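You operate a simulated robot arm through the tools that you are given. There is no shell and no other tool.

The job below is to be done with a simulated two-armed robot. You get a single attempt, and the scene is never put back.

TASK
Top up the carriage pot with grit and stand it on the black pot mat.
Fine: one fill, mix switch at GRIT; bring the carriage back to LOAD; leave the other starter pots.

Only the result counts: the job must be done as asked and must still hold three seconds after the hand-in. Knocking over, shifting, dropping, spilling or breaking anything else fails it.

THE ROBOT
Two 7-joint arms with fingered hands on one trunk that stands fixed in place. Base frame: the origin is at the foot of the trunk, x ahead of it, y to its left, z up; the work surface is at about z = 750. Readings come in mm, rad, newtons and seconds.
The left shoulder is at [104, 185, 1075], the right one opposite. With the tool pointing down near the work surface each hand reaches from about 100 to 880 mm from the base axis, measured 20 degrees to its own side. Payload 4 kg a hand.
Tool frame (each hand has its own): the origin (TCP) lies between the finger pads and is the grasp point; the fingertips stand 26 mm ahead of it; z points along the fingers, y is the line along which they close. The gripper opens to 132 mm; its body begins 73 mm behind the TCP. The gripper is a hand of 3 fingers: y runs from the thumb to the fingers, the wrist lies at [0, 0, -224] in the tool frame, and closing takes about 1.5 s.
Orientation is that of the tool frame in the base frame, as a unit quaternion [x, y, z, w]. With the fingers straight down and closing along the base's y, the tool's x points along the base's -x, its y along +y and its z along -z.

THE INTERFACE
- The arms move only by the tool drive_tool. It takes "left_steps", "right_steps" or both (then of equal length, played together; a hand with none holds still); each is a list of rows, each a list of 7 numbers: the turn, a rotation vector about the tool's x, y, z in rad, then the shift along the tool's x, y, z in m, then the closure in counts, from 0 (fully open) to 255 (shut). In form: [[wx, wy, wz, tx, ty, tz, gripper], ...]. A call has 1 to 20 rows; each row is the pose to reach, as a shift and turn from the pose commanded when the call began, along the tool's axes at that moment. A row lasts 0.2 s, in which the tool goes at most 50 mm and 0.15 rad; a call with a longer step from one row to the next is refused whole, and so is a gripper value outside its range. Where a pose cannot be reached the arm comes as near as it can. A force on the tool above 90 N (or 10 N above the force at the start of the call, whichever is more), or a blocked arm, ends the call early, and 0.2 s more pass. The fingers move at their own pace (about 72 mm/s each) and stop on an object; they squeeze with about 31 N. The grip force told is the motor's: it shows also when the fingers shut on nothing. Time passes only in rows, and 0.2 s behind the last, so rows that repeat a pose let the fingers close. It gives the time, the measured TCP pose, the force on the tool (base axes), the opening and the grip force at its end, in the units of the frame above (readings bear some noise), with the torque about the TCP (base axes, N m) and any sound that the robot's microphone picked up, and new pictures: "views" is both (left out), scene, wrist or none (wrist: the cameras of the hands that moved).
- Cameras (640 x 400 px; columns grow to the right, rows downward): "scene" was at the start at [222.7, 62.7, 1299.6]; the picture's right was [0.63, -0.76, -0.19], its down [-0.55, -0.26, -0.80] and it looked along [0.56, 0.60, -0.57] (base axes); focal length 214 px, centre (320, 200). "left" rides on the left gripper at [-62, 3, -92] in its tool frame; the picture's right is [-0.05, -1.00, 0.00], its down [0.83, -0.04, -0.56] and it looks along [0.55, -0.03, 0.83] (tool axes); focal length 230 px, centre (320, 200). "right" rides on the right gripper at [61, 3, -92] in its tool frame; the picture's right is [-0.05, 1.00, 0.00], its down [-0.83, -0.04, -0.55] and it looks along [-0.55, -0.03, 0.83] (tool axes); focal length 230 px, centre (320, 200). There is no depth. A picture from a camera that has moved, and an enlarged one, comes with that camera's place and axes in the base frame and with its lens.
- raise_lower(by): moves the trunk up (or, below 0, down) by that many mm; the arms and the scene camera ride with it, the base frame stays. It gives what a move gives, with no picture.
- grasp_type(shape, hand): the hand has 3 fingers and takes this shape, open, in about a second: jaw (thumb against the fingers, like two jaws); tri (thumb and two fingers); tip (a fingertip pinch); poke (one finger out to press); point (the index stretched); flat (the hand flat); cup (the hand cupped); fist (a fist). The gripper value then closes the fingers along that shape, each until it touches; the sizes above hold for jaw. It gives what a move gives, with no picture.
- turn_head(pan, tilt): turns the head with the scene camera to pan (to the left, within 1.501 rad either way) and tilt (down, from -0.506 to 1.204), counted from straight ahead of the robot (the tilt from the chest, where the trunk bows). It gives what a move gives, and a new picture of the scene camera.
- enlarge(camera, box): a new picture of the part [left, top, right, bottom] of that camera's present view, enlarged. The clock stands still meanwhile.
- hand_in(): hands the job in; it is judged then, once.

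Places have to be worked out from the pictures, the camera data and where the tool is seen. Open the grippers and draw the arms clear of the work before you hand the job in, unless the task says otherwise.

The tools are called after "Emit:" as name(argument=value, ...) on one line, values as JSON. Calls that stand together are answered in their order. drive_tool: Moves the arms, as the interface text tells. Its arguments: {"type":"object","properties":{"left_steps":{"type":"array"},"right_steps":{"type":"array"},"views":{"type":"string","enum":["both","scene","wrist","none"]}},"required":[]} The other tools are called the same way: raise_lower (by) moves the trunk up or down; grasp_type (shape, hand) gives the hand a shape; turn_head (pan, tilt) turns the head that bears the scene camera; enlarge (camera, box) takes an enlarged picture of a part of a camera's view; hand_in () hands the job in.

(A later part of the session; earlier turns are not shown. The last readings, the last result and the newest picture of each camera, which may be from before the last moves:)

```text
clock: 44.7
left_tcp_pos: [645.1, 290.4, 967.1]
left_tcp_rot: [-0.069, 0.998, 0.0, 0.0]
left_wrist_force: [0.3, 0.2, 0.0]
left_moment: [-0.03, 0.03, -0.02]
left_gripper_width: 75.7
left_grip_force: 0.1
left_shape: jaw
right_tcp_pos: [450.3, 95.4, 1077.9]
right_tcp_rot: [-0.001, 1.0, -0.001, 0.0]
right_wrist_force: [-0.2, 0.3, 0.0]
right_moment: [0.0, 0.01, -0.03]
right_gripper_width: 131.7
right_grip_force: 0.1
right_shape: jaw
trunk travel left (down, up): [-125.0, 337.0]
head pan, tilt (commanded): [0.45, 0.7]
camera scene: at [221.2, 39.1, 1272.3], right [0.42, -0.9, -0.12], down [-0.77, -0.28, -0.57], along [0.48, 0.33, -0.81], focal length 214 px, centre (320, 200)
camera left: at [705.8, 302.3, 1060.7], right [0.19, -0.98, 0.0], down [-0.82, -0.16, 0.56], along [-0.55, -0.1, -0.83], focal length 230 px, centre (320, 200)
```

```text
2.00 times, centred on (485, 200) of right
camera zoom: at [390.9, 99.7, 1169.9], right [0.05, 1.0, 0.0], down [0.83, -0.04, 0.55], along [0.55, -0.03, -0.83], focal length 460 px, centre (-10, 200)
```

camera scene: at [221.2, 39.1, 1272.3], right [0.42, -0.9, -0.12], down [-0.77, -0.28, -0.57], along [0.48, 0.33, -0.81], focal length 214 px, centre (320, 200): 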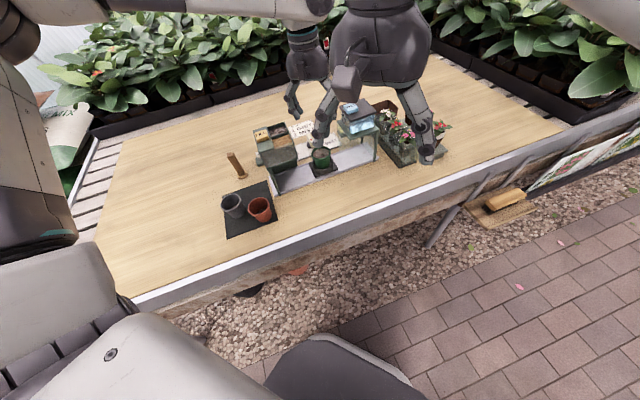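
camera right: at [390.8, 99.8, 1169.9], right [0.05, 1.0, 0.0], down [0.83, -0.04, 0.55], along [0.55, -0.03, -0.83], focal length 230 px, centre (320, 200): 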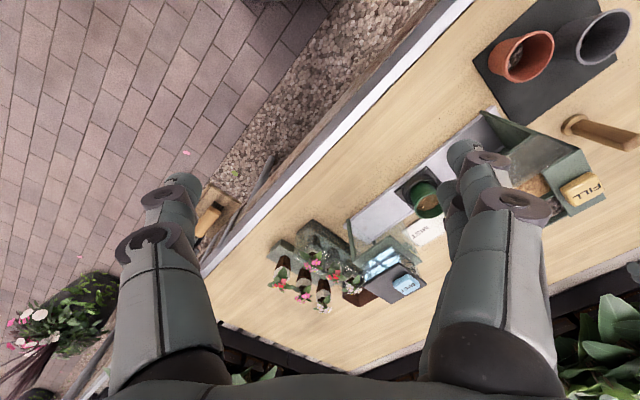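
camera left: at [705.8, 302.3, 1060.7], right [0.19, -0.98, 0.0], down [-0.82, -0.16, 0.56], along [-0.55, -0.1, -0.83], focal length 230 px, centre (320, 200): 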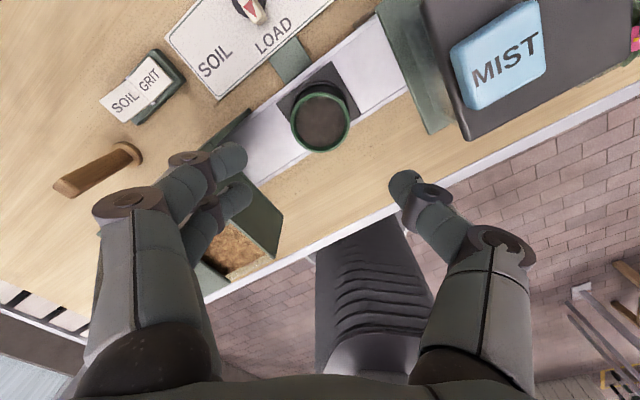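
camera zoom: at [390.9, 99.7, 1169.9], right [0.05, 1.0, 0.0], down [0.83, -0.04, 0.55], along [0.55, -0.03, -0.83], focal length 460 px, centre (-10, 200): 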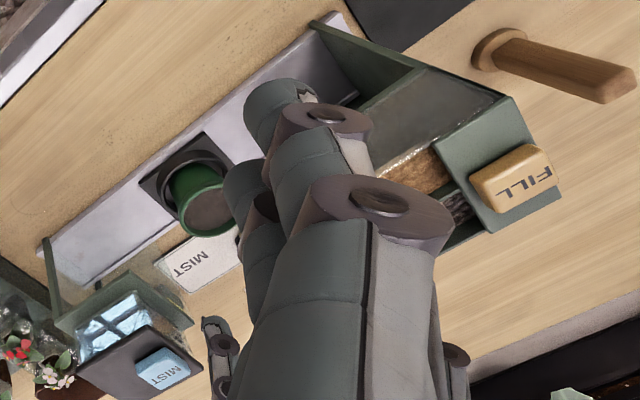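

The pot rim centre is within 2 mm of the tool axis. I go down to just above the rim and, at the same time, draw the right hand off to the right to clear the scene view.

Emit:
drive_tool(left_steps=[[0, 0, 0, 0.0015, 0, 0.025, 110], [0, 0, 0, 0.0015, 0, 0.05, 110], [0, 0, 0, 0.0015, 0, 0.075, 110], [0, 0, 0, 0.0015, 0, 0.095, 110], [0, 0, 0, 0.0015, 0, 0.095, 110]], right_steps=[[0, 0, 0, 0.01, -0.04, 0, 0], [0, 0, 0, 0.02, -0.08, 0, 0], [0, 0, 0, 0.03, -0.12, 0, 0], [0, 0, 0, 0.04, -0.16, 0, 0], [0, 0, 0, 0.05, -0.2, 0, 0]], views="both")

Emit:
enlarge(camera="left", box=[200, 80, 440, 260])

Emit:
enlarge(camera="scene", box=[250, 60, 400, 180])

```text
clock: 45.9
left_tcp_pos: [643.2, 289.4, 872.5]
left_tcp_rot: [-0.069, 0.998, 0.001, 0.0]
left_wrist_force: [0.0, -1.2, -0.1]
left_moment: [0.02, -0.01, 0.03]
left_gripper_width: 75.7
left_grip_force: 0.1
left_shape: jaw
right_tcp_pos: [401.8, -104.3, 1078.6]
right_tcp_rot: [-0.001, 1.0, 0.001, 0.0]
right_wrist_force: [-0.1, -0.1, 0.1]
right_moment: [0.01, -0.03, 0.0]
right_gripper_width: 132.0
right_grip_force: 0.0
right_shape: jaw
trunk travel left (down, up): [-125.0, 337.0]
head pan, tilt (commanded): [0.45, 0.7]
camera scene: at [220.1, 37.7, 1272.7], right [0.42, -0.9, -0.12], down [-0.77, -0.28, -0.57], along [0.48, 0.33, -0.81], focal length 214 px, centre (320, 200)
camera right: at [341.3, -100.5, 1170.5], right [0.05, 1.0, 0.0], down [0.83, -0.04, 0.56], along [0.55, -0.03, -0.83], focal length 230 px, centre (320, 200)
camera left: at [702.3, 301.1, 967.4], right [0.19, -0.98, 0.0], down [-0.82, -0.16, 0.55], along [-0.54, -0.1, -0.83], focal length 230 px, centre (320, 200)
```

scene: 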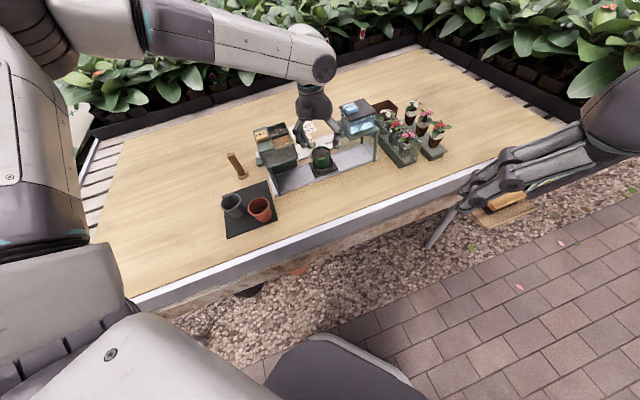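
right: 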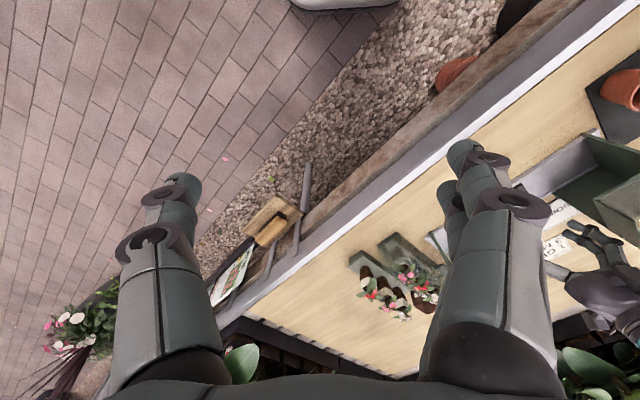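
left: 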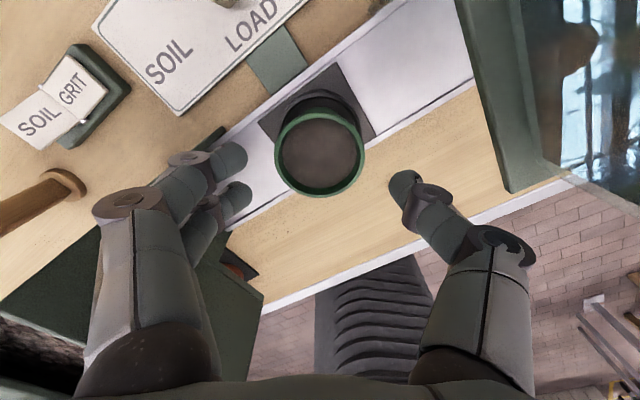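

```text
2.22 times, centred on (320, 170) of left
camera zoom: at [702.3, 301.1, 967.4], right [0.19, -0.98, 0.0], down [-0.82, -0.16, 0.55], along [-0.54, -0.1, -0.83], focal length 511 px, centre (320, 267)
```

zoom: 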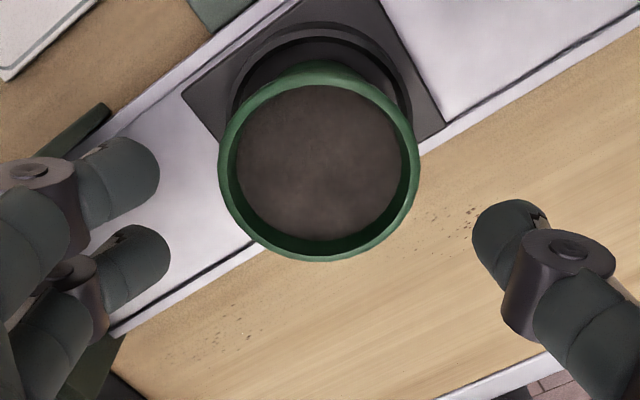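

```text
3.33 times, centred on (325, 120) of scene
camera zoom: at [220.1, 37.7, 1272.7], right [0.42, -0.9, -0.12], down [-0.77, -0.28, -0.57], along [0.48, 0.33, -0.81], focal length 715 px, centre (303, 467)
```

zoom: 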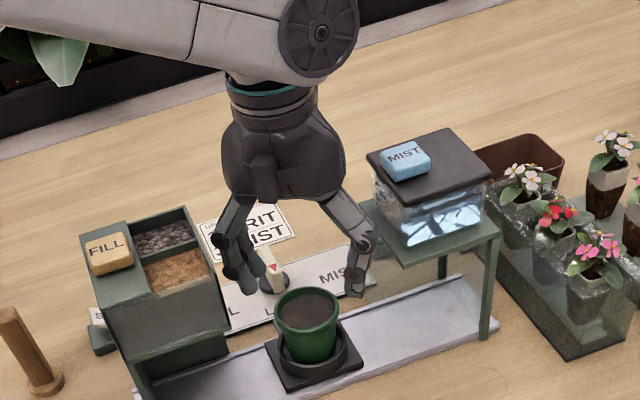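

Fingers straddle the rim with clear space on both sides and the hopper/shelf clear. I shift 2.5 mm and go down to the grasp height (TCP ≈ 816).

Emit:
drive_tool(left_steps=[[0, 0, 0, -0.0025, 0, 0.015, 110], [0, 0, 0, -0.0025, 0, 0.03, 110], [0, 0, 0, -0.0025, 0, 0.043, 110], [0, 0, 0, -0.0025, 0, 0.051, 110], [0, 0, 0, -0.0025, 0, 0.056, 110]], views="both")

Emit:
enlarge(camera="left", box=[180, 80, 460, 290])

Emit:
enlarge(camera="scene", box=[280, 100, 370, 180])

```text
clock: 47.1
left_tcp_pos: [646.7, 291.3, 816.0]
left_tcp_rot: [-0.07, 0.998, 0.0, 0.0]
left_wrist_force: [0.6, 0.2, 0.1]
left_moment: [0.01, 0.0, -0.02]
left_gripper_width: 75.7
left_grip_force: 0.0
left_shape: jaw
right_tcp_pos: [402.6, -100.6, 1076.7]
right_tcp_rot: [-0.001, 1.0, 0.0, -0.001]
right_wrist_force: [0.9, 0.5, 0.3]
right_moment: [0.0, -0.02, 0.01]
right_gripper_width: 132.0
right_grip_force: 0.0
right_shape: jaw
trunk travel left (down, up): [-125.0, 337.0]
head pan, tilt (commanded): [0.45, 0.7]
camera scene: at [221.3, 39.2, 1272.2], right [0.42, -0.9, -0.12], down [-0.77, -0.28, -0.57], along [0.48, 0.33, -0.81], focal length 214 px, centre (320, 200)
camera left: at [706.1, 302.0, 909.2], right [0.19, -0.98, 0.0], down [-0.82, -0.16, 0.56], along [-0.55, -0.11, -0.83], focal length 230 px, centre (320, 200)
```

scene: 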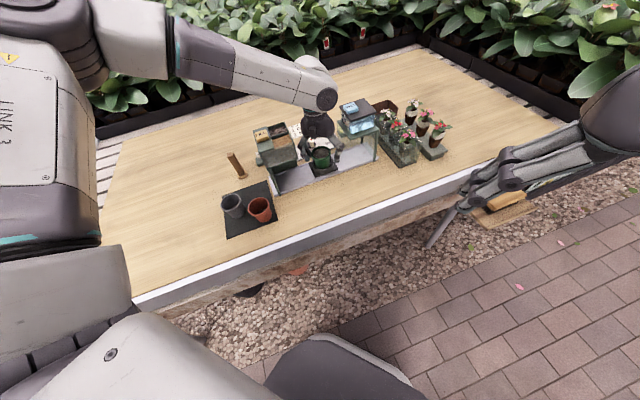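
left: 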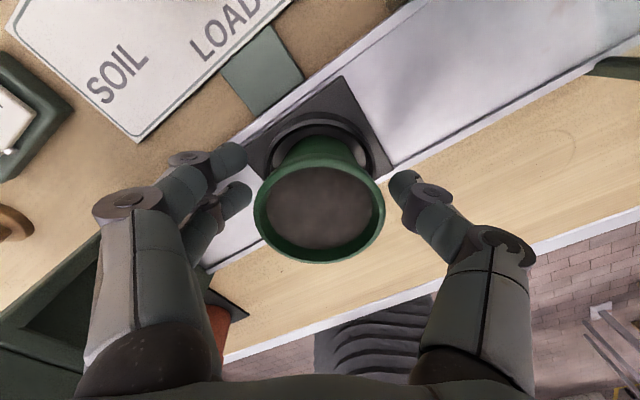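

```text
1.90 times, centred on (320, 185) of left
camera zoom: at [706.1, 302.0, 909.2], right [0.19, -0.98, 0.0], down [-0.82, -0.16, 0.56], along [-0.55, -0.11, -0.83], focal length 438 px, centre (320, 229)
```

zoom: 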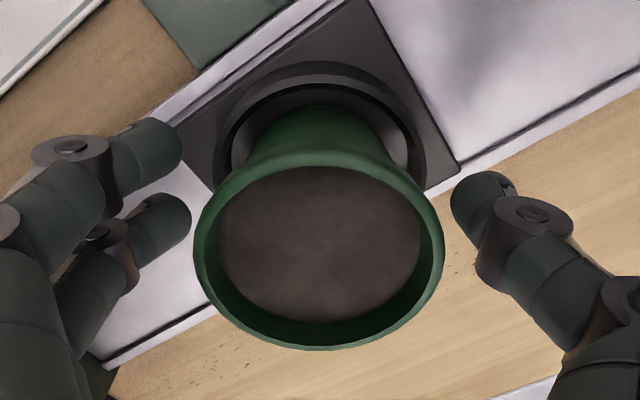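

```text
5.00 times, centred on (325, 140) of scene
camera zoom: at [221.3, 39.2, 1272.2], right [0.42, -0.9, -0.12], down [-0.77, -0.28, -0.57], along [0.48, 0.33, -0.81], focal length 1072 px, centre (295, 500)
```

zoom: 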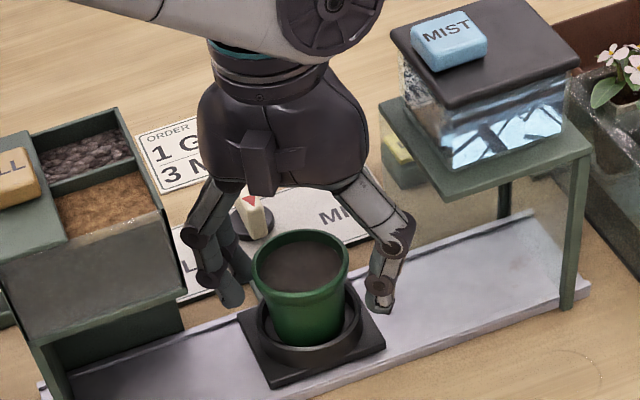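

The rim is 8–9 mm above the TCP and centred within 1 mm. I close the fingers on the pot.

Emit:
drive_tool(left_steps=[[0, 0, 0, 0, 0, 0, 160], [0, 0, 0, 0, 0, 0, 255], [0, 0, 0, 0, 0, 0, 255], [0, 0, 0, 0, 0, 0, 255], [0, 0, 0, 0, 0, 0, 255], [0, 0, 0, 0, 0, 0, 255], [0, 0, 0, 0, 0, 0, 255]], views="both")

Emit:
enlarge(camera="left", box=[180, 80, 460, 290])

Emit:
enlarge(camera="scene", box=[280, 100, 370, 180])

```text
clock: 48.7
left_tcp_pos: [646.4, 291.8, 816.5]
left_tcp_rot: [-0.07, 0.998, 0.0, 0.001]
left_wrist_force: [0.0, -0.6, -0.1]
left_moment: [0.01, 0.02, -0.01]
left_gripper_width: 40.3
left_grip_force: 30.9
left_shape: jaw
right_tcp_pos: [402.9, -102.2, 1077.1]
right_tcp_rot: [0.0, 1.0, 0.0, -0.002]
right_wrist_force: [0.1, -0.7, 0.2]
right_moment: [0.0, 0.02, 0.01]
right_gripper_width: 131.9
right_grip_force: 0.0
right_shape: jaw
trunk travel left (down, up): [-125.0, 337.0]
head pan, tilt (commanded): [0.45, 0.7]
camera scene: at [221.3, 39.1, 1272.3], right [0.42, -0.9, -0.12], down [-0.77, -0.28, -0.57], along [0.48, 0.33, -0.81], focal length 214 px, centre (320, 200)
camera left: at [706.0, 301.9, 909.6], right [0.19, -0.98, 0.0], down [-0.82, -0.16, 0.56], along [-0.55, -0.11, -0.83], focal length 230 px, centre (320, 200)
```

scene: 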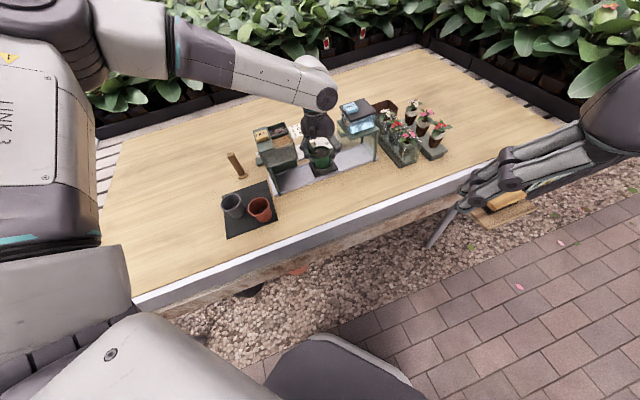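
left: 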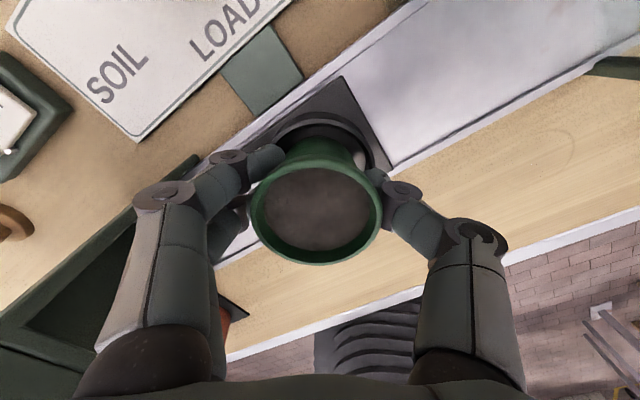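

```text
1.90 times, centred on (320, 185) of left
camera zoom: at [706.0, 301.9, 909.6], right [0.19, -0.98, 0.0], down [-0.82, -0.16, 0.56], along [-0.55, -0.11, -0.83], focal length 438 px, centre (320, 229)
```

zoom: 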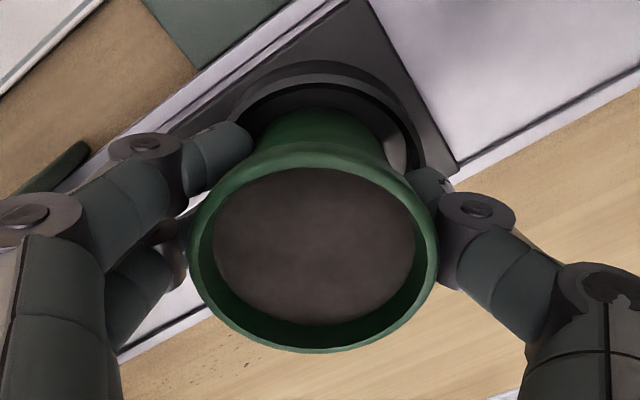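

```text
5.00 times, centred on (325, 140) of scene
camera zoom: at [221.3, 39.1, 1272.3], right [0.42, -0.9, -0.12], down [-0.77, -0.28, -0.57], along [0.48, 0.33, -0.81], focal length 1072 px, centre (295, 500)
```

zoom: 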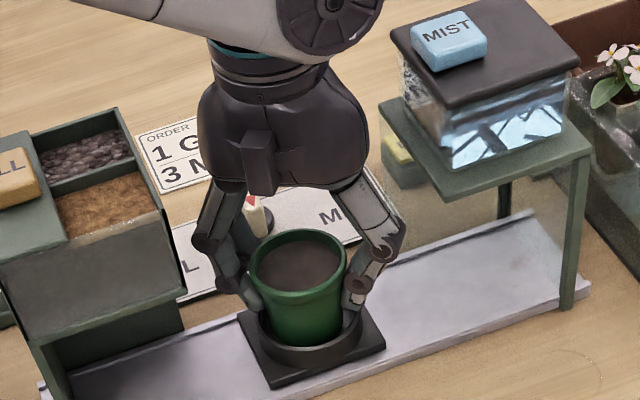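

Grip is firm (31 N, fingertips under the lip). I lift a little and check that only the pot comes up.

Emit:
drive_tool(left_steps=[[0, 0, 0, 0, 0, -0.005, 255], [0, 0, 0, 0, 0, -0.012, 255], [0, 0, 0, 0, 0, -0.022, 255], [0, 0, 0, 0, 0, -0.034, 255], [0, 0, 0, 0, 0, -0.045, 255]], views="both")

Emit:
enlarge(camera="scene", box=[280, 100, 370, 180])

```text
clock: 49.9
left_tcp_pos: [645.9, 291.5, 862.1]
left_tcp_rot: [-0.069, 0.998, 0.0, 0.0]
left_wrist_force: [0.2, -0.3, -0.3]
left_moment: [-0.02, -0.01, 0.03]
left_gripper_width: 40.1
left_grip_force: 31.1
left_shape: jaw
right_tcp_pos: [403.9, -103.0, 1078.4]
right_tcp_rot: [-0.001, 1.0, 0.0, 0.0]
right_wrist_force: [0.5, 0.3, -0.8]
right_moment: [0.01, -0.03, -0.04]
right_gripper_width: 131.8
right_grip_force: 0.1
right_shape: jaw
trunk travel left (down, up): [-125.0, 337.0]
head pan, tilt (commanded): [0.45, 0.7]
camera scene: at [221.1, 39.0, 1272.3], right [0.42, -0.9, -0.12], down [-0.77, -0.28, -0.57], along [0.48, 0.33, -0.81], focal length 214 px, centre (320, 200)
camera left: at [705.6, 302.0, 955.1], right [0.19, -0.98, 0.0], down [-0.82, -0.16, 0.56], along [-0.54, -0.11, -0.83], focal length 230 px, centre (320, 200)
```

scene: 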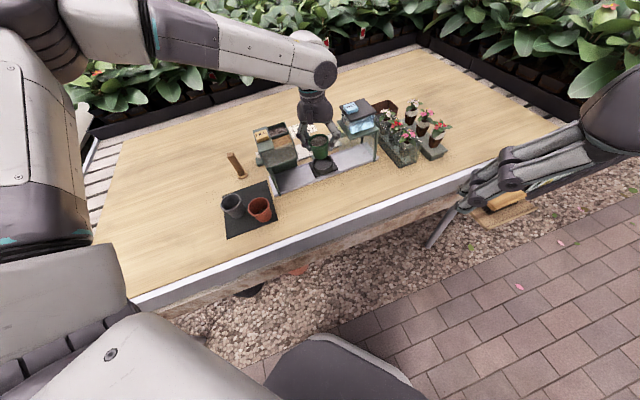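
left: 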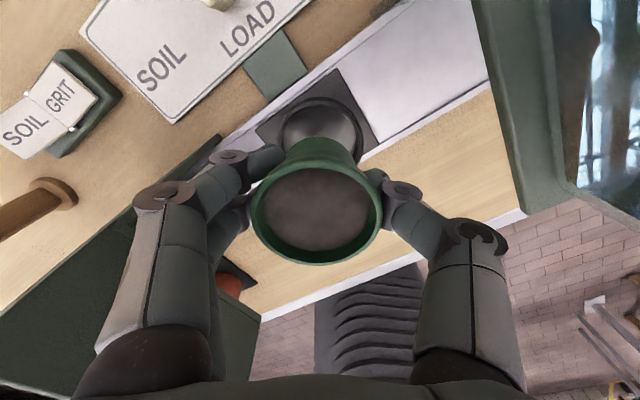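

```text
5.00 times, centred on (325, 140) of scene
camera zoom: at [221.1, 39.0, 1272.3], right [0.42, -0.9, -0.12], down [-0.77, -0.28, -0.57], along [0.48, 0.33, -0.81], focal length 1072 px, centre (295, 500)
```

zoom: 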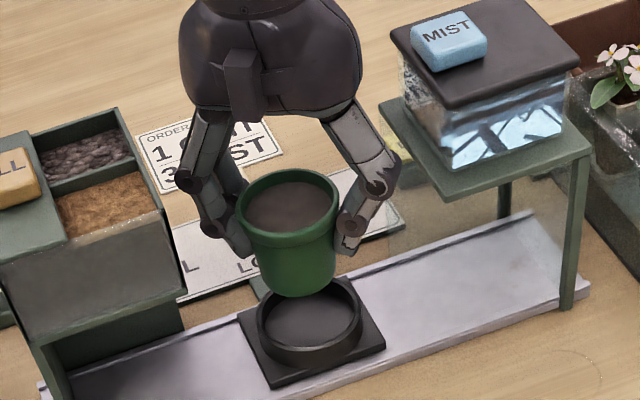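

Only the pot came up; ring and carriage stayed. I lift on straight up until the pot bottom is well above the hopper and the FILL button.

Emit:
drive_tool(left_steps=[[0, 0, 0, 0, 0, -0.015, 255], [0, 0, 0, 0, 0, -0.04, 255], [0, 0, 0, 0, 0, -0.068, 255], [0, 0, 0, 0, 0, -0.096, 255], [0, 0, 0, 0, 0, -0.124, 255], [0, 0, 0, 0, 0, -0.15, 255], [0, 0, 0, 0, 0, -0.168, 255], [0, 0, 0, 0, 0, -0.172, 255]], views="both")

Emit:
enlarge(camera="scene", box=[200, 40, 400, 200])

```text
clock: 51.7
left_tcp_pos: [647.5, 291.7, 1032.5]
left_tcp_rot: [-0.07, 0.998, 0.0, 0.0]
left_wrist_force: [-0.1, 0.5, -0.6]
left_moment: [-0.01, 0.02, -0.01]
left_gripper_width: 40.0
left_grip_force: 30.7
left_shape: jaw
right_tcp_pos: [404.4, -102.7, 1077.3]
right_tcp_rot: [-0.001, 1.0, 0.0, 0.0]
right_wrist_force: [0.7, -0.6, -0.5]
right_moment: [0.01, 0.03, 0.01]
right_gripper_width: 132.1
right_grip_force: 0.2
right_shape: jaw
trunk travel left (down, up): [-125.0, 337.0]
head pan, tilt (commanded): [0.45, 0.7]
camera scene: at [221.4, 39.1, 1272.2], right [0.42, -0.9, -0.12], down [-0.77, -0.28, -0.57], along [0.48, 0.33, -0.81], focal length 214 px, centre (320, 200)
camera left: at [706.6, 302.7, 1126.5], right [0.19, -0.98, 0.0], down [-0.82, -0.16, 0.56], along [-0.55, -0.11, -0.83], focal length 230 px, centre (320, 200)
```

scene: 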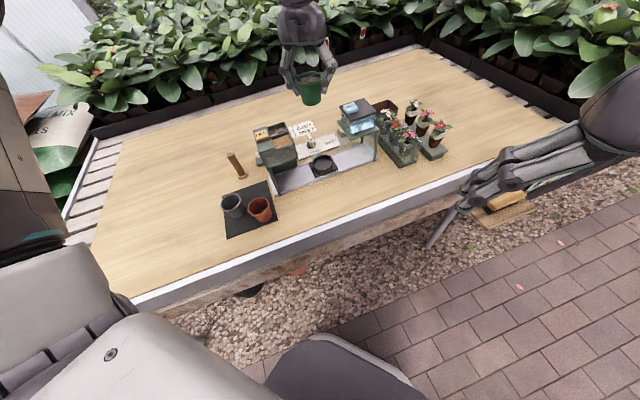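
left: 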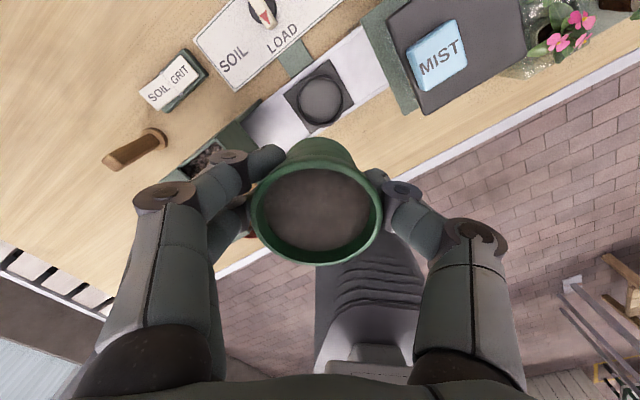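

```text
2.50 times, centred on (300, 120) of scene
camera zoom: at [221.4, 39.1, 1272.2], right [0.42, -0.9, -0.12], down [-0.77, -0.28, -0.57], along [0.48, 0.33, -0.81], focal length 536 px, centre (370, 400)
```

zoom: 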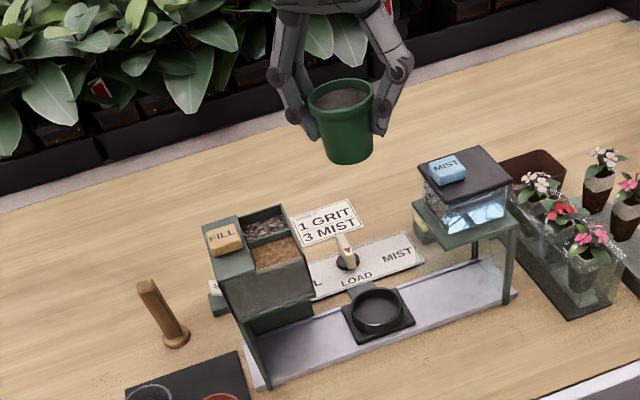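

The pot is well up and level. I carry it level over to the mat's free rear part, about [472, 472], turning the hand to yaw ≈20°.

Emit:
drive_tool(left_steps=[[0, 0, -0.01, 0.008, 0.01, 0, 255], [0, 0, -0.03, 0.022, 0.03, 0, 255], [0, 0, -0.05, 0.04, 0.055, 0, 255], [0, 0, -0.07, 0.058, 0.08, 0, 255], [0, 0, -0.09, 0.076, 0.105, 0, 255], [0, 0, -0.12, 0.094, 0.13, 0, 255], [0, 0, -0.15, 0.112, 0.155, 0, 255], [0, 0, -0.18, 0.13, 0.178, 0, 255], [0, 0, -0.2, 0.141, 0.194, 0, 255], [0, 0, -0.21, 0.147, 0.203, 0, 255], [0, 0, -0.21, 0.147, 0.203, 0, 255]], views="both")

Emit:
enlarge(camera="scene", box=[160, 60, 340, 250])

Emit:
enlarge(camera="left", box=[120, 0, 520, 300])

```text
clock: 54.1
left_tcp_pos: [473.5, 471.5, 1034.3]
left_tcp_rot: [-0.173, 0.985, 0.0, 0.001]
left_wrist_force: [0.8, -0.2, 0.1]
left_moment: [0.05, 0.02, 0.02]
left_gripper_width: 39.6
left_grip_force: 30.8
left_shape: jaw
right_tcp_pos: [403.1, -102.2, 1077.0]
right_tcp_rot: [-0.001, 1.0, -0.001, 0.0]
right_wrist_force: [-0.3, 0.7, -0.1]
right_moment: [0.0, 0.02, 0.0]
right_gripper_width: 132.1
right_grip_force: 0.0
right_shape: jaw
trunk travel left (down, up): [-125.0, 337.0]
head pan, tilt (commanded): [0.45, 0.7]
camera scene: at [221.3, 39.0, 1272.2], right [0.42, -0.9, -0.12], down [-0.77, -0.28, -0.57], along [0.48, 0.33, -0.81], focal length 214 px, centre (320, 200)
camera left: at [528.9, 494.6, 1126.8], right [0.39, -0.92, 0.0], down [-0.77, -0.33, 0.56], along [-0.51, -0.22, -0.83], focal length 230 px, centre (320, 200)
```

scene: 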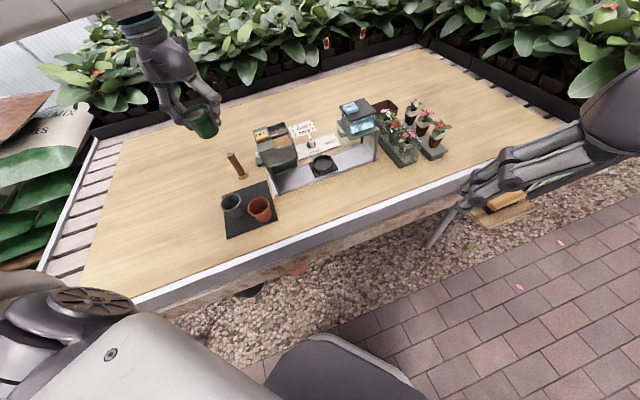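
left: 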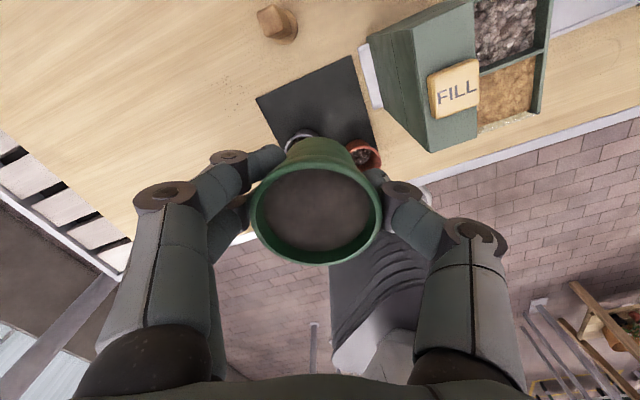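

```text
2.11 times, centred on (250, 155) of scene
camera zoom: at [221.3, 39.0, 1272.2], right [0.42, -0.9, -0.12], down [-0.77, -0.28, -0.57], along [0.48, 0.33, -0.81], focal length 452 px, centre (467, 295)
```

zoom: 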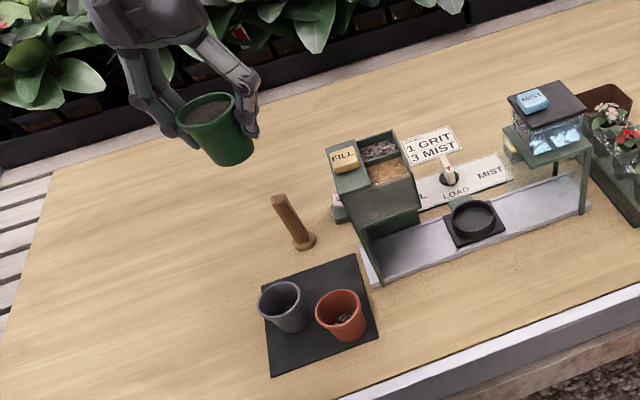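

```text
1.33 times, centred on (320, 150) of left
camera zoom: at [528.9, 494.6, 1126.8], right [0.39, -0.92, 0.0], down [-0.77, -0.33, 0.56], along [-0.51, -0.22, -0.83], focal length 307 px, centre (320, 267)
```

zoom: 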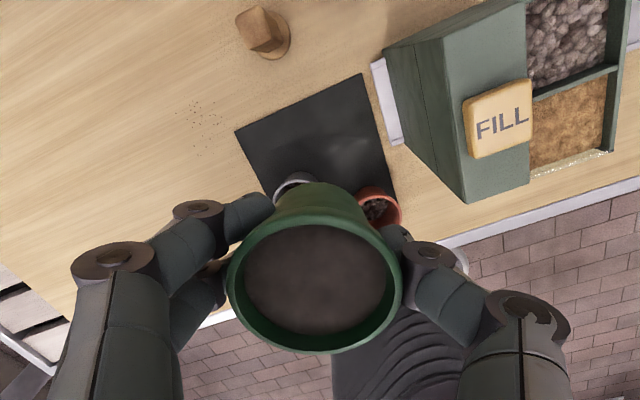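

The target spot projects well inside the mat's free rear area, clear of both other pots. I descend, with a 4 mm shift away from the grey pot, until the pot bottom is about 20 mm above the mat.

Emit:
drive_tool(left_steps=[[0, 0, 0, 0, 0, 0.012, 255], [0, 0, 0, -0.0005, -0.001, 0.035, 255], [0, 0, 0, -0.001, -0.002, 0.062, 255], [0, 0, 0, -0.0017, -0.0036, 0.09, 255], [0, 0, 0, -0.0017, -0.0036, 0.118, 255], [0, 0, 0, -0.0017, -0.0036, 0.146, 255], [0, 0, 0, -0.0017, -0.0036, 0.172, 255], [0, 0, 0, -0.0017, -0.0036, 0.194, 255], [0, 0, 0, -0.0017, -0.0036, 0.207, 255], [0, 0, 0, -0.0017, -0.0036, 0.21, 255]], views="both")

Emit:
enlarge(camera="scene", box=[190, 130, 310, 250])

Emit:
enlarge(camera="left", box=[120, 0, 520, 300])

```text
clock: 56.3
left_tcp_pos: [477.4, 467.2, 820.9]
left_tcp_rot: [-0.174, 0.985, 0.0, 0.0]
left_wrist_force: [-0.9, -1.0, -0.4]
left_moment: [0.0, 0.02, -0.03]
left_gripper_width: 39.9
left_grip_force: 31.1
left_shape: jaw
right_tcp_pos: [403.3, -101.8, 1078.1]
right_tcp_rot: [-0.001, 1.0, -0.001, 0.0]
right_wrist_force: [0.5, -0.1, 0.5]
right_moment: [-0.01, -0.02, 0.0]
right_gripper_width: 131.8
right_grip_force: 0.0
right_shape: jaw
trunk travel left (down, up): [-125.0, 337.0]
head pan, tilt (commanded): [0.45, 0.7]
camera scene: at [221.2, 39.2, 1272.3], right [0.42, -0.9, -0.12], down [-0.77, -0.28, -0.57], along [0.48, 0.33, -0.81], focal length 214 px, centre (320, 200)
camera left: at [531.6, 491.5, 915.4], right [0.39, -0.92, 0.0], down [-0.77, -0.33, 0.56], along [-0.51, -0.22, -0.83], focal length 230 px, centre (320, 200)
```

scene: 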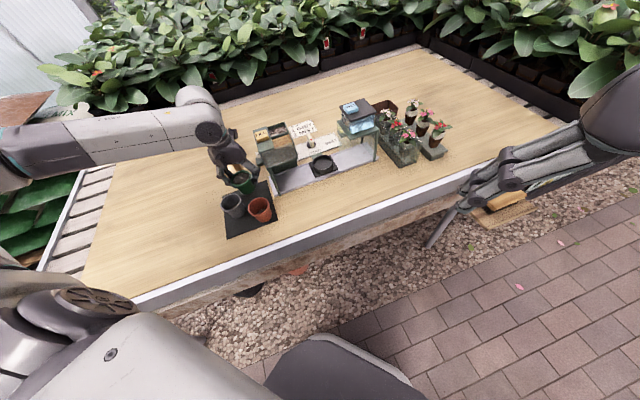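
left: 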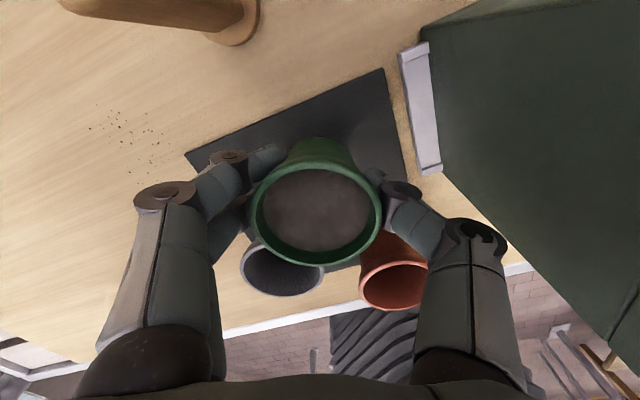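

```text
3.33 times, centred on (250, 190) of scene
camera zoom: at [221.2, 39.2, 1272.3], right [0.42, -0.9, -0.12], down [-0.77, -0.28, -0.57], along [0.48, 0.33, -0.81], focal length 715 px, centre (553, 233)
```

zoom: 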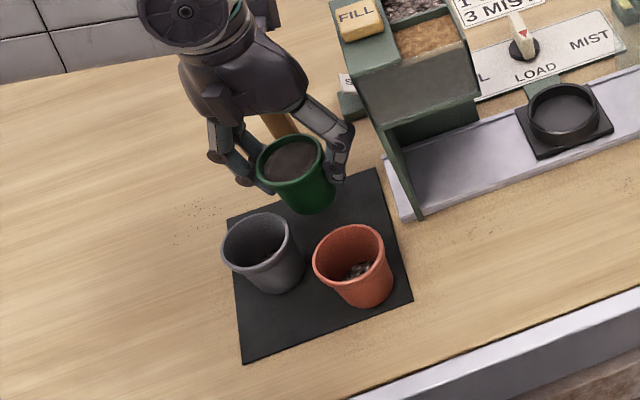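

```text
1.33 times, centred on (320, 150) of left
camera zoom: at [531.6, 491.5, 915.4], right [0.39, -0.92, 0.0], down [-0.77, -0.33, 0.56], along [-0.51, -0.22, -0.83], focal length 307 px, centre (320, 267)
```

zoom: 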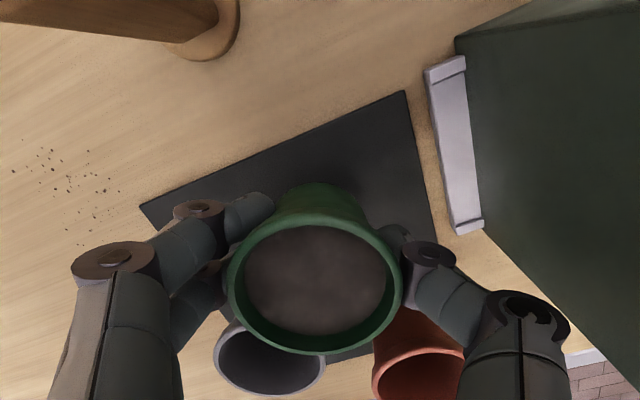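

The pot hangs above the free part of the mat, clear of the grey and red pots. I lower gently toward contact.

Emit:
drive_tool(left_steps=[[0, 0, 0, 0, 0, 0.005, 255], [0, 0, 0, 0, 0, 0.01, 255], [0, 0, 0, 0, 0, 0.014, 255], [0, 0, 0, 0, 0, 0.016, 255]], views="wrist")

Emit:
enlarge(camera="scene", box=[215, 150, 285, 215])

```text
clock: 57.3
left_tcp_pos: [476.0, 467.5, 806.5]
left_tcp_rot: [-0.173, 0.985, 0.0, 0.0]
left_wrist_force: [-0.3, -0.2, -0.5]
left_moment: [0.03, 0.01, -0.02]
left_gripper_width: 39.7
left_grip_force: 30.6
left_shape: jaw
right_tcp_pos: [403.4, -101.8, 1077.5]
right_tcp_rot: [-0.001, 1.0, 0.0, 0.0]
right_wrist_force: [-0.3, 0.2, -0.3]
right_moment: [-0.02, 0.03, 0.02]
right_gripper_width: 132.1
right_grip_force: 0.1
right_shape: jaw
trunk travel left (down, up): [-125.0, 337.0]
head pan, tilt (commanded): [0.45, 0.7]
camera left: at [531.2, 491.7, 900.3], right [0.39, -0.92, 0.0], down [-0.77, -0.33, 0.56], along [-0.51, -0.22, -0.83], focal length 230 px, centre (320, 200)
```

left: 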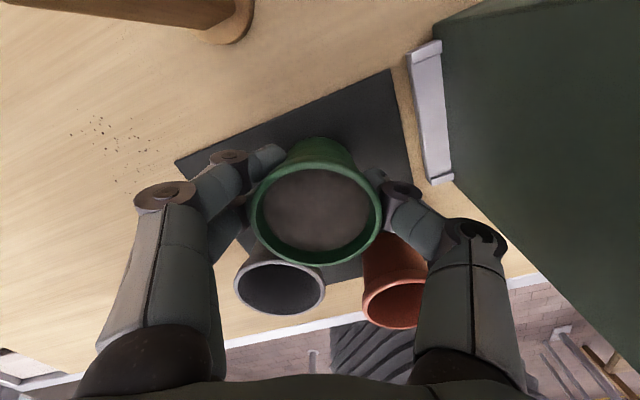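

```text
6.15 times, centred on (250, 182) of scene
camera zoom: at [221.2, 39.2, 1272.3], right [0.42, -0.9, -0.12], down [-0.77, -0.28, -0.57], along [0.48, 0.33, -0.81], focal length 1320 px, centre (751, 308)
```

zoom: 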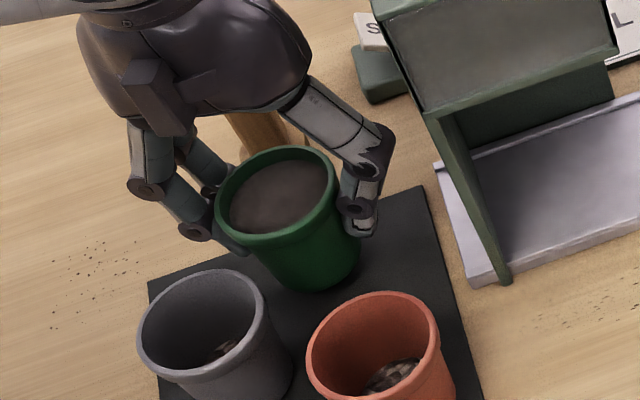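

No contact yet; I lower on in 1.5 mm rows while watching the force.

Emit:
drive_tool(left_steps=[[0, 0, 0, 0, 0, 0.0015, 255], [0, 0, 0, 0, 0, 0.003, 255], [0, 0, 0, 0, 0, 0.0045, 255]], views="wrist")

```text
clock: 58.1
left_tcp_pos: [475.7, 469.7, 802.8]
left_tcp_rot: [-0.173, 0.985, 0.0, -0.001]
left_wrist_force: [0.0, 0.5, -0.2]
left_moment: [-0.01, -0.03, -0.01]
left_gripper_width: 39.5
left_grip_force: 31.5
left_shape: jaw
right_tcp_pos: [402.6, -102.1, 1077.1]
right_tcp_rot: [-0.001, 1.0, 0.001, -0.001]
right_wrist_force: [0.0, -0.3, 0.4]
right_moment: [0.01, -0.01, 0.01]
right_gripper_width: 131.9
right_grip_force: 0.0
right_shape: jaw
trunk travel left (down, up): [-125.0, 337.0]
head pan, tilt (commanded): [0.45, 0.7]
camera left: at [531.6, 492.4, 896.8], right [0.39, -0.92, 0.0], down [-0.77, -0.33, 0.56], along [-0.51, -0.22, -0.83], focal length 230 px, centre (320, 200)
```

left: 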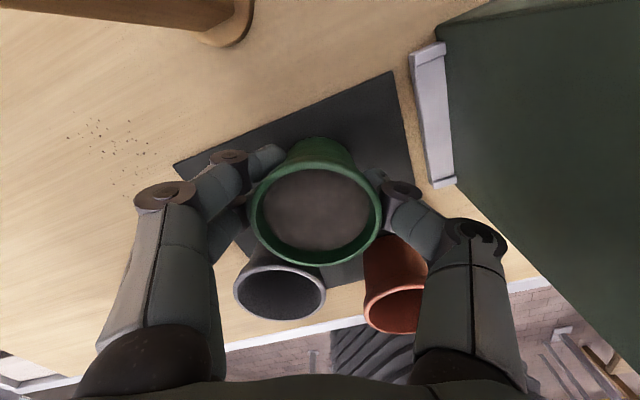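

Still no contact force at TCP z≈803; I keep lowering in small rows.

Emit:
drive_tool(left_steps=[[0, 0, 0, 0, 0, 0.0015, 255], [0, 0, 0, 0, 0, 0.003, 255], [0, 0, 0, 0, 0, 0.0045, 255]], views="none")

Emit:
enlarge(camera="scene", box=[215, 150, 285, 215])

```text
clock: 58.9
left_tcp_pos: [476.6, 469.1, 797.9]
left_tcp_rot: [-0.174, 0.985, -0.001, 0.0]
left_wrist_force: [-0.3, 0.4, -0.9]
left_moment: [0.01, -0.01, 0.02]
left_gripper_width: 39.6
left_grip_force: 30.5
left_shape: jaw
right_tcp_pos: [404.2, -101.2, 1077.2]
right_tcp_rot: [0.0, 1.0, -0.001, 0.0]
right_wrist_force: [0.6, -0.4, 0.3]
right_moment: [-0.04, -0.01, -0.01]
right_gripper_width: 132.2
right_grip_force: 0.1
right_shape: jaw
trunk travel left (down, up): [-125.0, 337.0]
head pan, tilt (commanded): [0.45, 0.7]
```

```text
6.15 times, centred on (250, 182) of scene
camera zoom: at [221.2, 39.2, 1272.3], right [0.42, -0.9, -0.12], down [-0.77, -0.28, -0.57], along [0.48, 0.33, -0.81], focal length 1320 px, centre (751, 308)
```

zoom: 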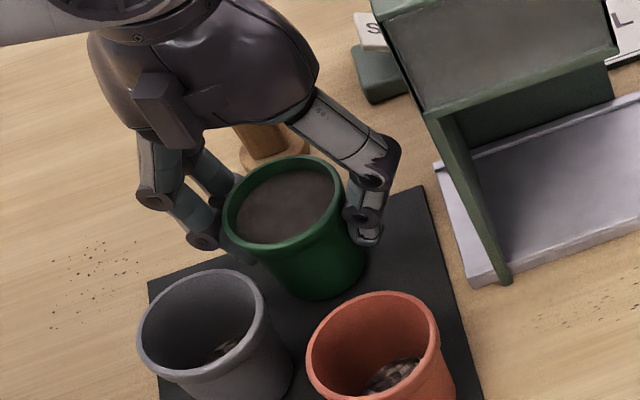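

The pot bottom is close to the mat but without any load yet; I continue in 1 mm rows.

Emit:
drive_tool(left_steps=[[0, 0, 0, 0, 0, 0.001, 255], [0, 0, 0, 0, 0, 0.002, 255], [0, 0, 0, 0, 0, 0.003, 255]], views="none")

```text
clock: 59.7
left_tcp_pos: [476.1, 470.2, 795.6]
left_tcp_rot: [-0.174, 0.985, -0.001, 0.001]
left_wrist_force: [-1.0, 0.1, 2.0]
left_moment: [0.04, -0.01, 0.02]
left_gripper_width: 39.6
left_grip_force: 30.8
left_shape: jaw
right_tcp_pos: [402.7, -102.0, 1076.9]
right_tcp_rot: [-0.001, 1.0, 0.0, 0.0]
right_wrist_force: [-0.5, 0.3, -0.5]
right_moment: [0.04, 0.0, -0.02]
right_gripper_width: 131.9
right_grip_force: 0.1
right_shape: jaw
trunk travel left (down, up): [-125.0, 337.0]
head pan, tilt (commanded): [0.45, 0.7]
```

A 2 N upward reading suggests first contact; one more millimetre to confirm.

Emit:
drive_tool(left_steps=[[0, 0, 0, 0, 0, 0.0005, 255], [0, 0, 0, 0, 0, 0.001, 255]], views="wrist")

Emit:
enlarge(camera="scene", box=[215, 150, 285, 215])

```text
clock: 60.3
left_tcp_pos: [475.9, 469.3, 795.3]
left_tcp_rot: [-0.173, 0.985, 0.0, 0.002]
left_wrist_force: [-0.1, -0.2, 7.5]
left_moment: [0.13, 0.06, 0.03]
left_gripper_width: 39.8
left_grip_force: 30.8
left_shape: jaw
right_tcp_pos: [402.2, -102.3, 1078.3]
right_tcp_rot: [0.0, 1.0, 0.001, 0.0]
right_wrist_force: [0.1, -0.3, 0.4]
right_moment: [0.02, 0.02, 0.0]
right_gripper_width: 131.7
right_grip_force: 0.1
right_shape: jaw
trunk travel left (down, up): [-125.0, 337.0]
head pan, tilt (commanded): [0.45, 0.7]
camera left: at [531.3, 492.0, 889.1], right [0.39, -0.92, 0.0], down [-0.77, -0.33, 0.55], along [-0.51, -0.22, -0.83], focal length 230 px, centre (320, 200)
```

left: 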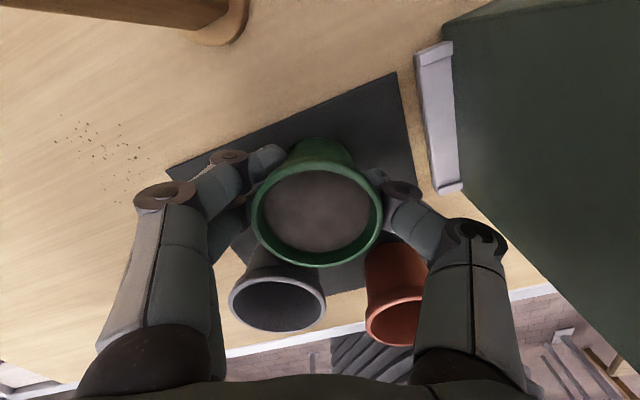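

```text
6.15 times, centred on (250, 182) of scene
camera zoom: at [220.4, 38.5, 1272.6], right [0.42, -0.9, -0.12], down [-0.77, -0.28, -0.57], along [0.48, 0.33, -0.81], focal length 1320 px, centre (751, 308)
```

zoom: 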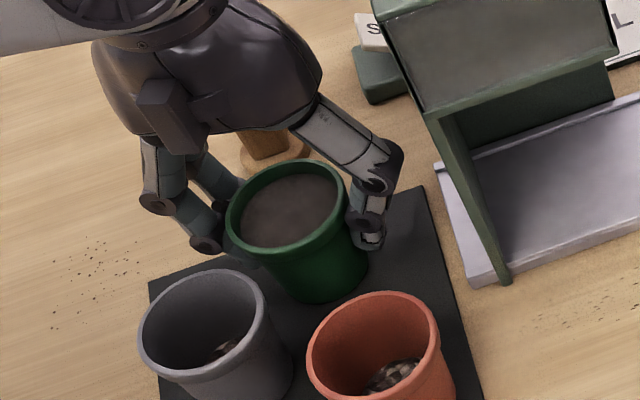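

The pot stands on the mat (7.5 N contact). I ease off by a fraction of a mm and open the fingers slowly.

Emit:
drive_tool(left_steps=[[0, 0, 0, 0, 0, -0.0006, 255], [0, 0, 0, 0, 0, -0.0006, 170], [0, 0, 0, 0, 0, -0.0006, 150], [0, 0, 0, 0, 0, -0.0006, 130], [0, 0, 0, 0, 0, -0.0006, 110], [0, 0, 0, 0, 0, -0.0006, 105], [0, 0, 0, 0, 0, -0.0006, 105]], views="both")

Emit:
enlarge(camera="scene", box=[215, 150, 285, 215])

Emit:
enlarge(camera="left", box=[160, 80, 480, 340])

```text
clock: 61.9
left_tcp_pos: [474.5, 469.6, 793.8]
left_tcp_rot: [-0.173, 0.985, -0.001, 0.0]
left_wrist_force: [-0.5, -0.2, 0.3]
left_moment: [-0.03, 0.0, 0.0]
left_gripper_width: 77.2
left_grip_force: 0.0
left_shape: jaw
right_tcp_pos: [404.2, -102.9, 1076.9]
right_tcp_rot: [-0.001, 1.0, 0.001, 0.0]
right_wrist_force: [-0.5, 0.1, 0.5]
right_moment: [-0.03, -0.01, -0.02]
right_gripper_width: 132.1
right_grip_force: 0.0
right_shape: jaw
trunk travel left (down, up): [-125.0, 337.0]
head pan, tilt (commanded): [0.45, 0.7]
camera scene: at [221.2, 39.2, 1272.3], right [0.42, -0.9, -0.12], down [-0.77, -0.28, -0.57], along [0.48, 0.33, -0.81], focal length 214 px, centre (320, 200)
camera left: at [531.3, 492.2, 887.7], right [0.39, -0.92, 0.0], down [-0.77, -0.33, 0.56], along [-0.51, -0.22, -0.83], focal length 230 px, centre (320, 200)
```

scene: 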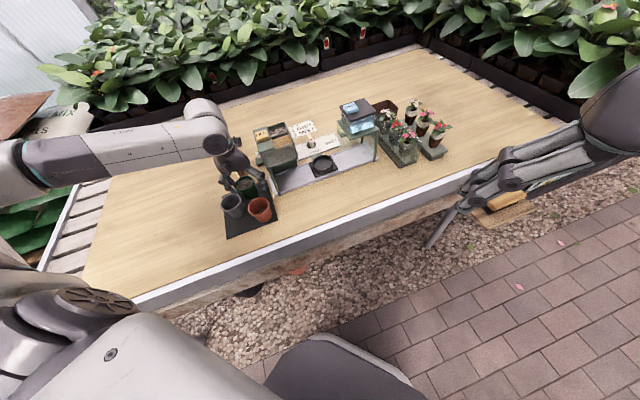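
left: 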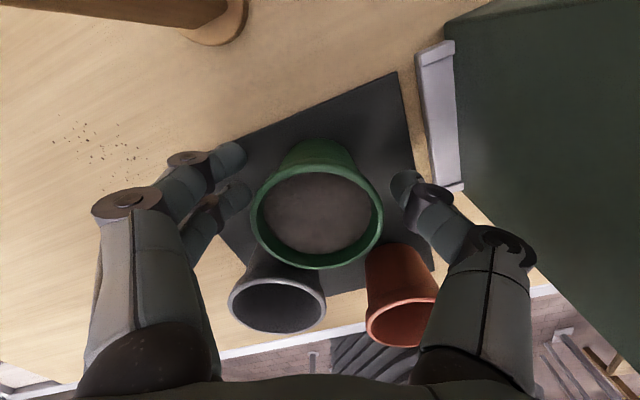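

```text
6.15 times, centred on (250, 182) of scene
camera zoom: at [221.2, 39.2, 1272.3], right [0.42, -0.9, -0.12], down [-0.77, -0.28, -0.57], along [0.48, 0.33, -0.81], focal length 1320 px, centre (751, 308)
```

zoom: 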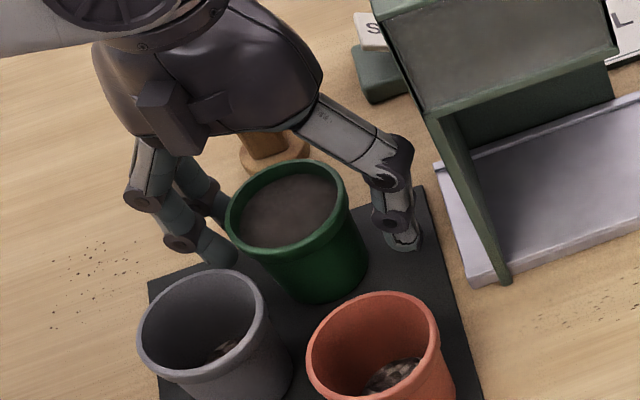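

```text
1.54 times, centred on (320, 210) of left
camera zoom: at [531.3, 492.2, 887.7], right [0.39, -0.92, 0.0], down [-0.77, -0.33, 0.56], along [-0.51, -0.22, -0.83], focal length 354 px, centre (320, 185)
```

zoom: 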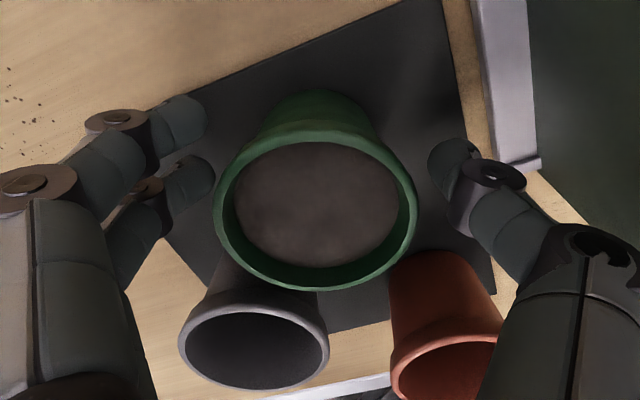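

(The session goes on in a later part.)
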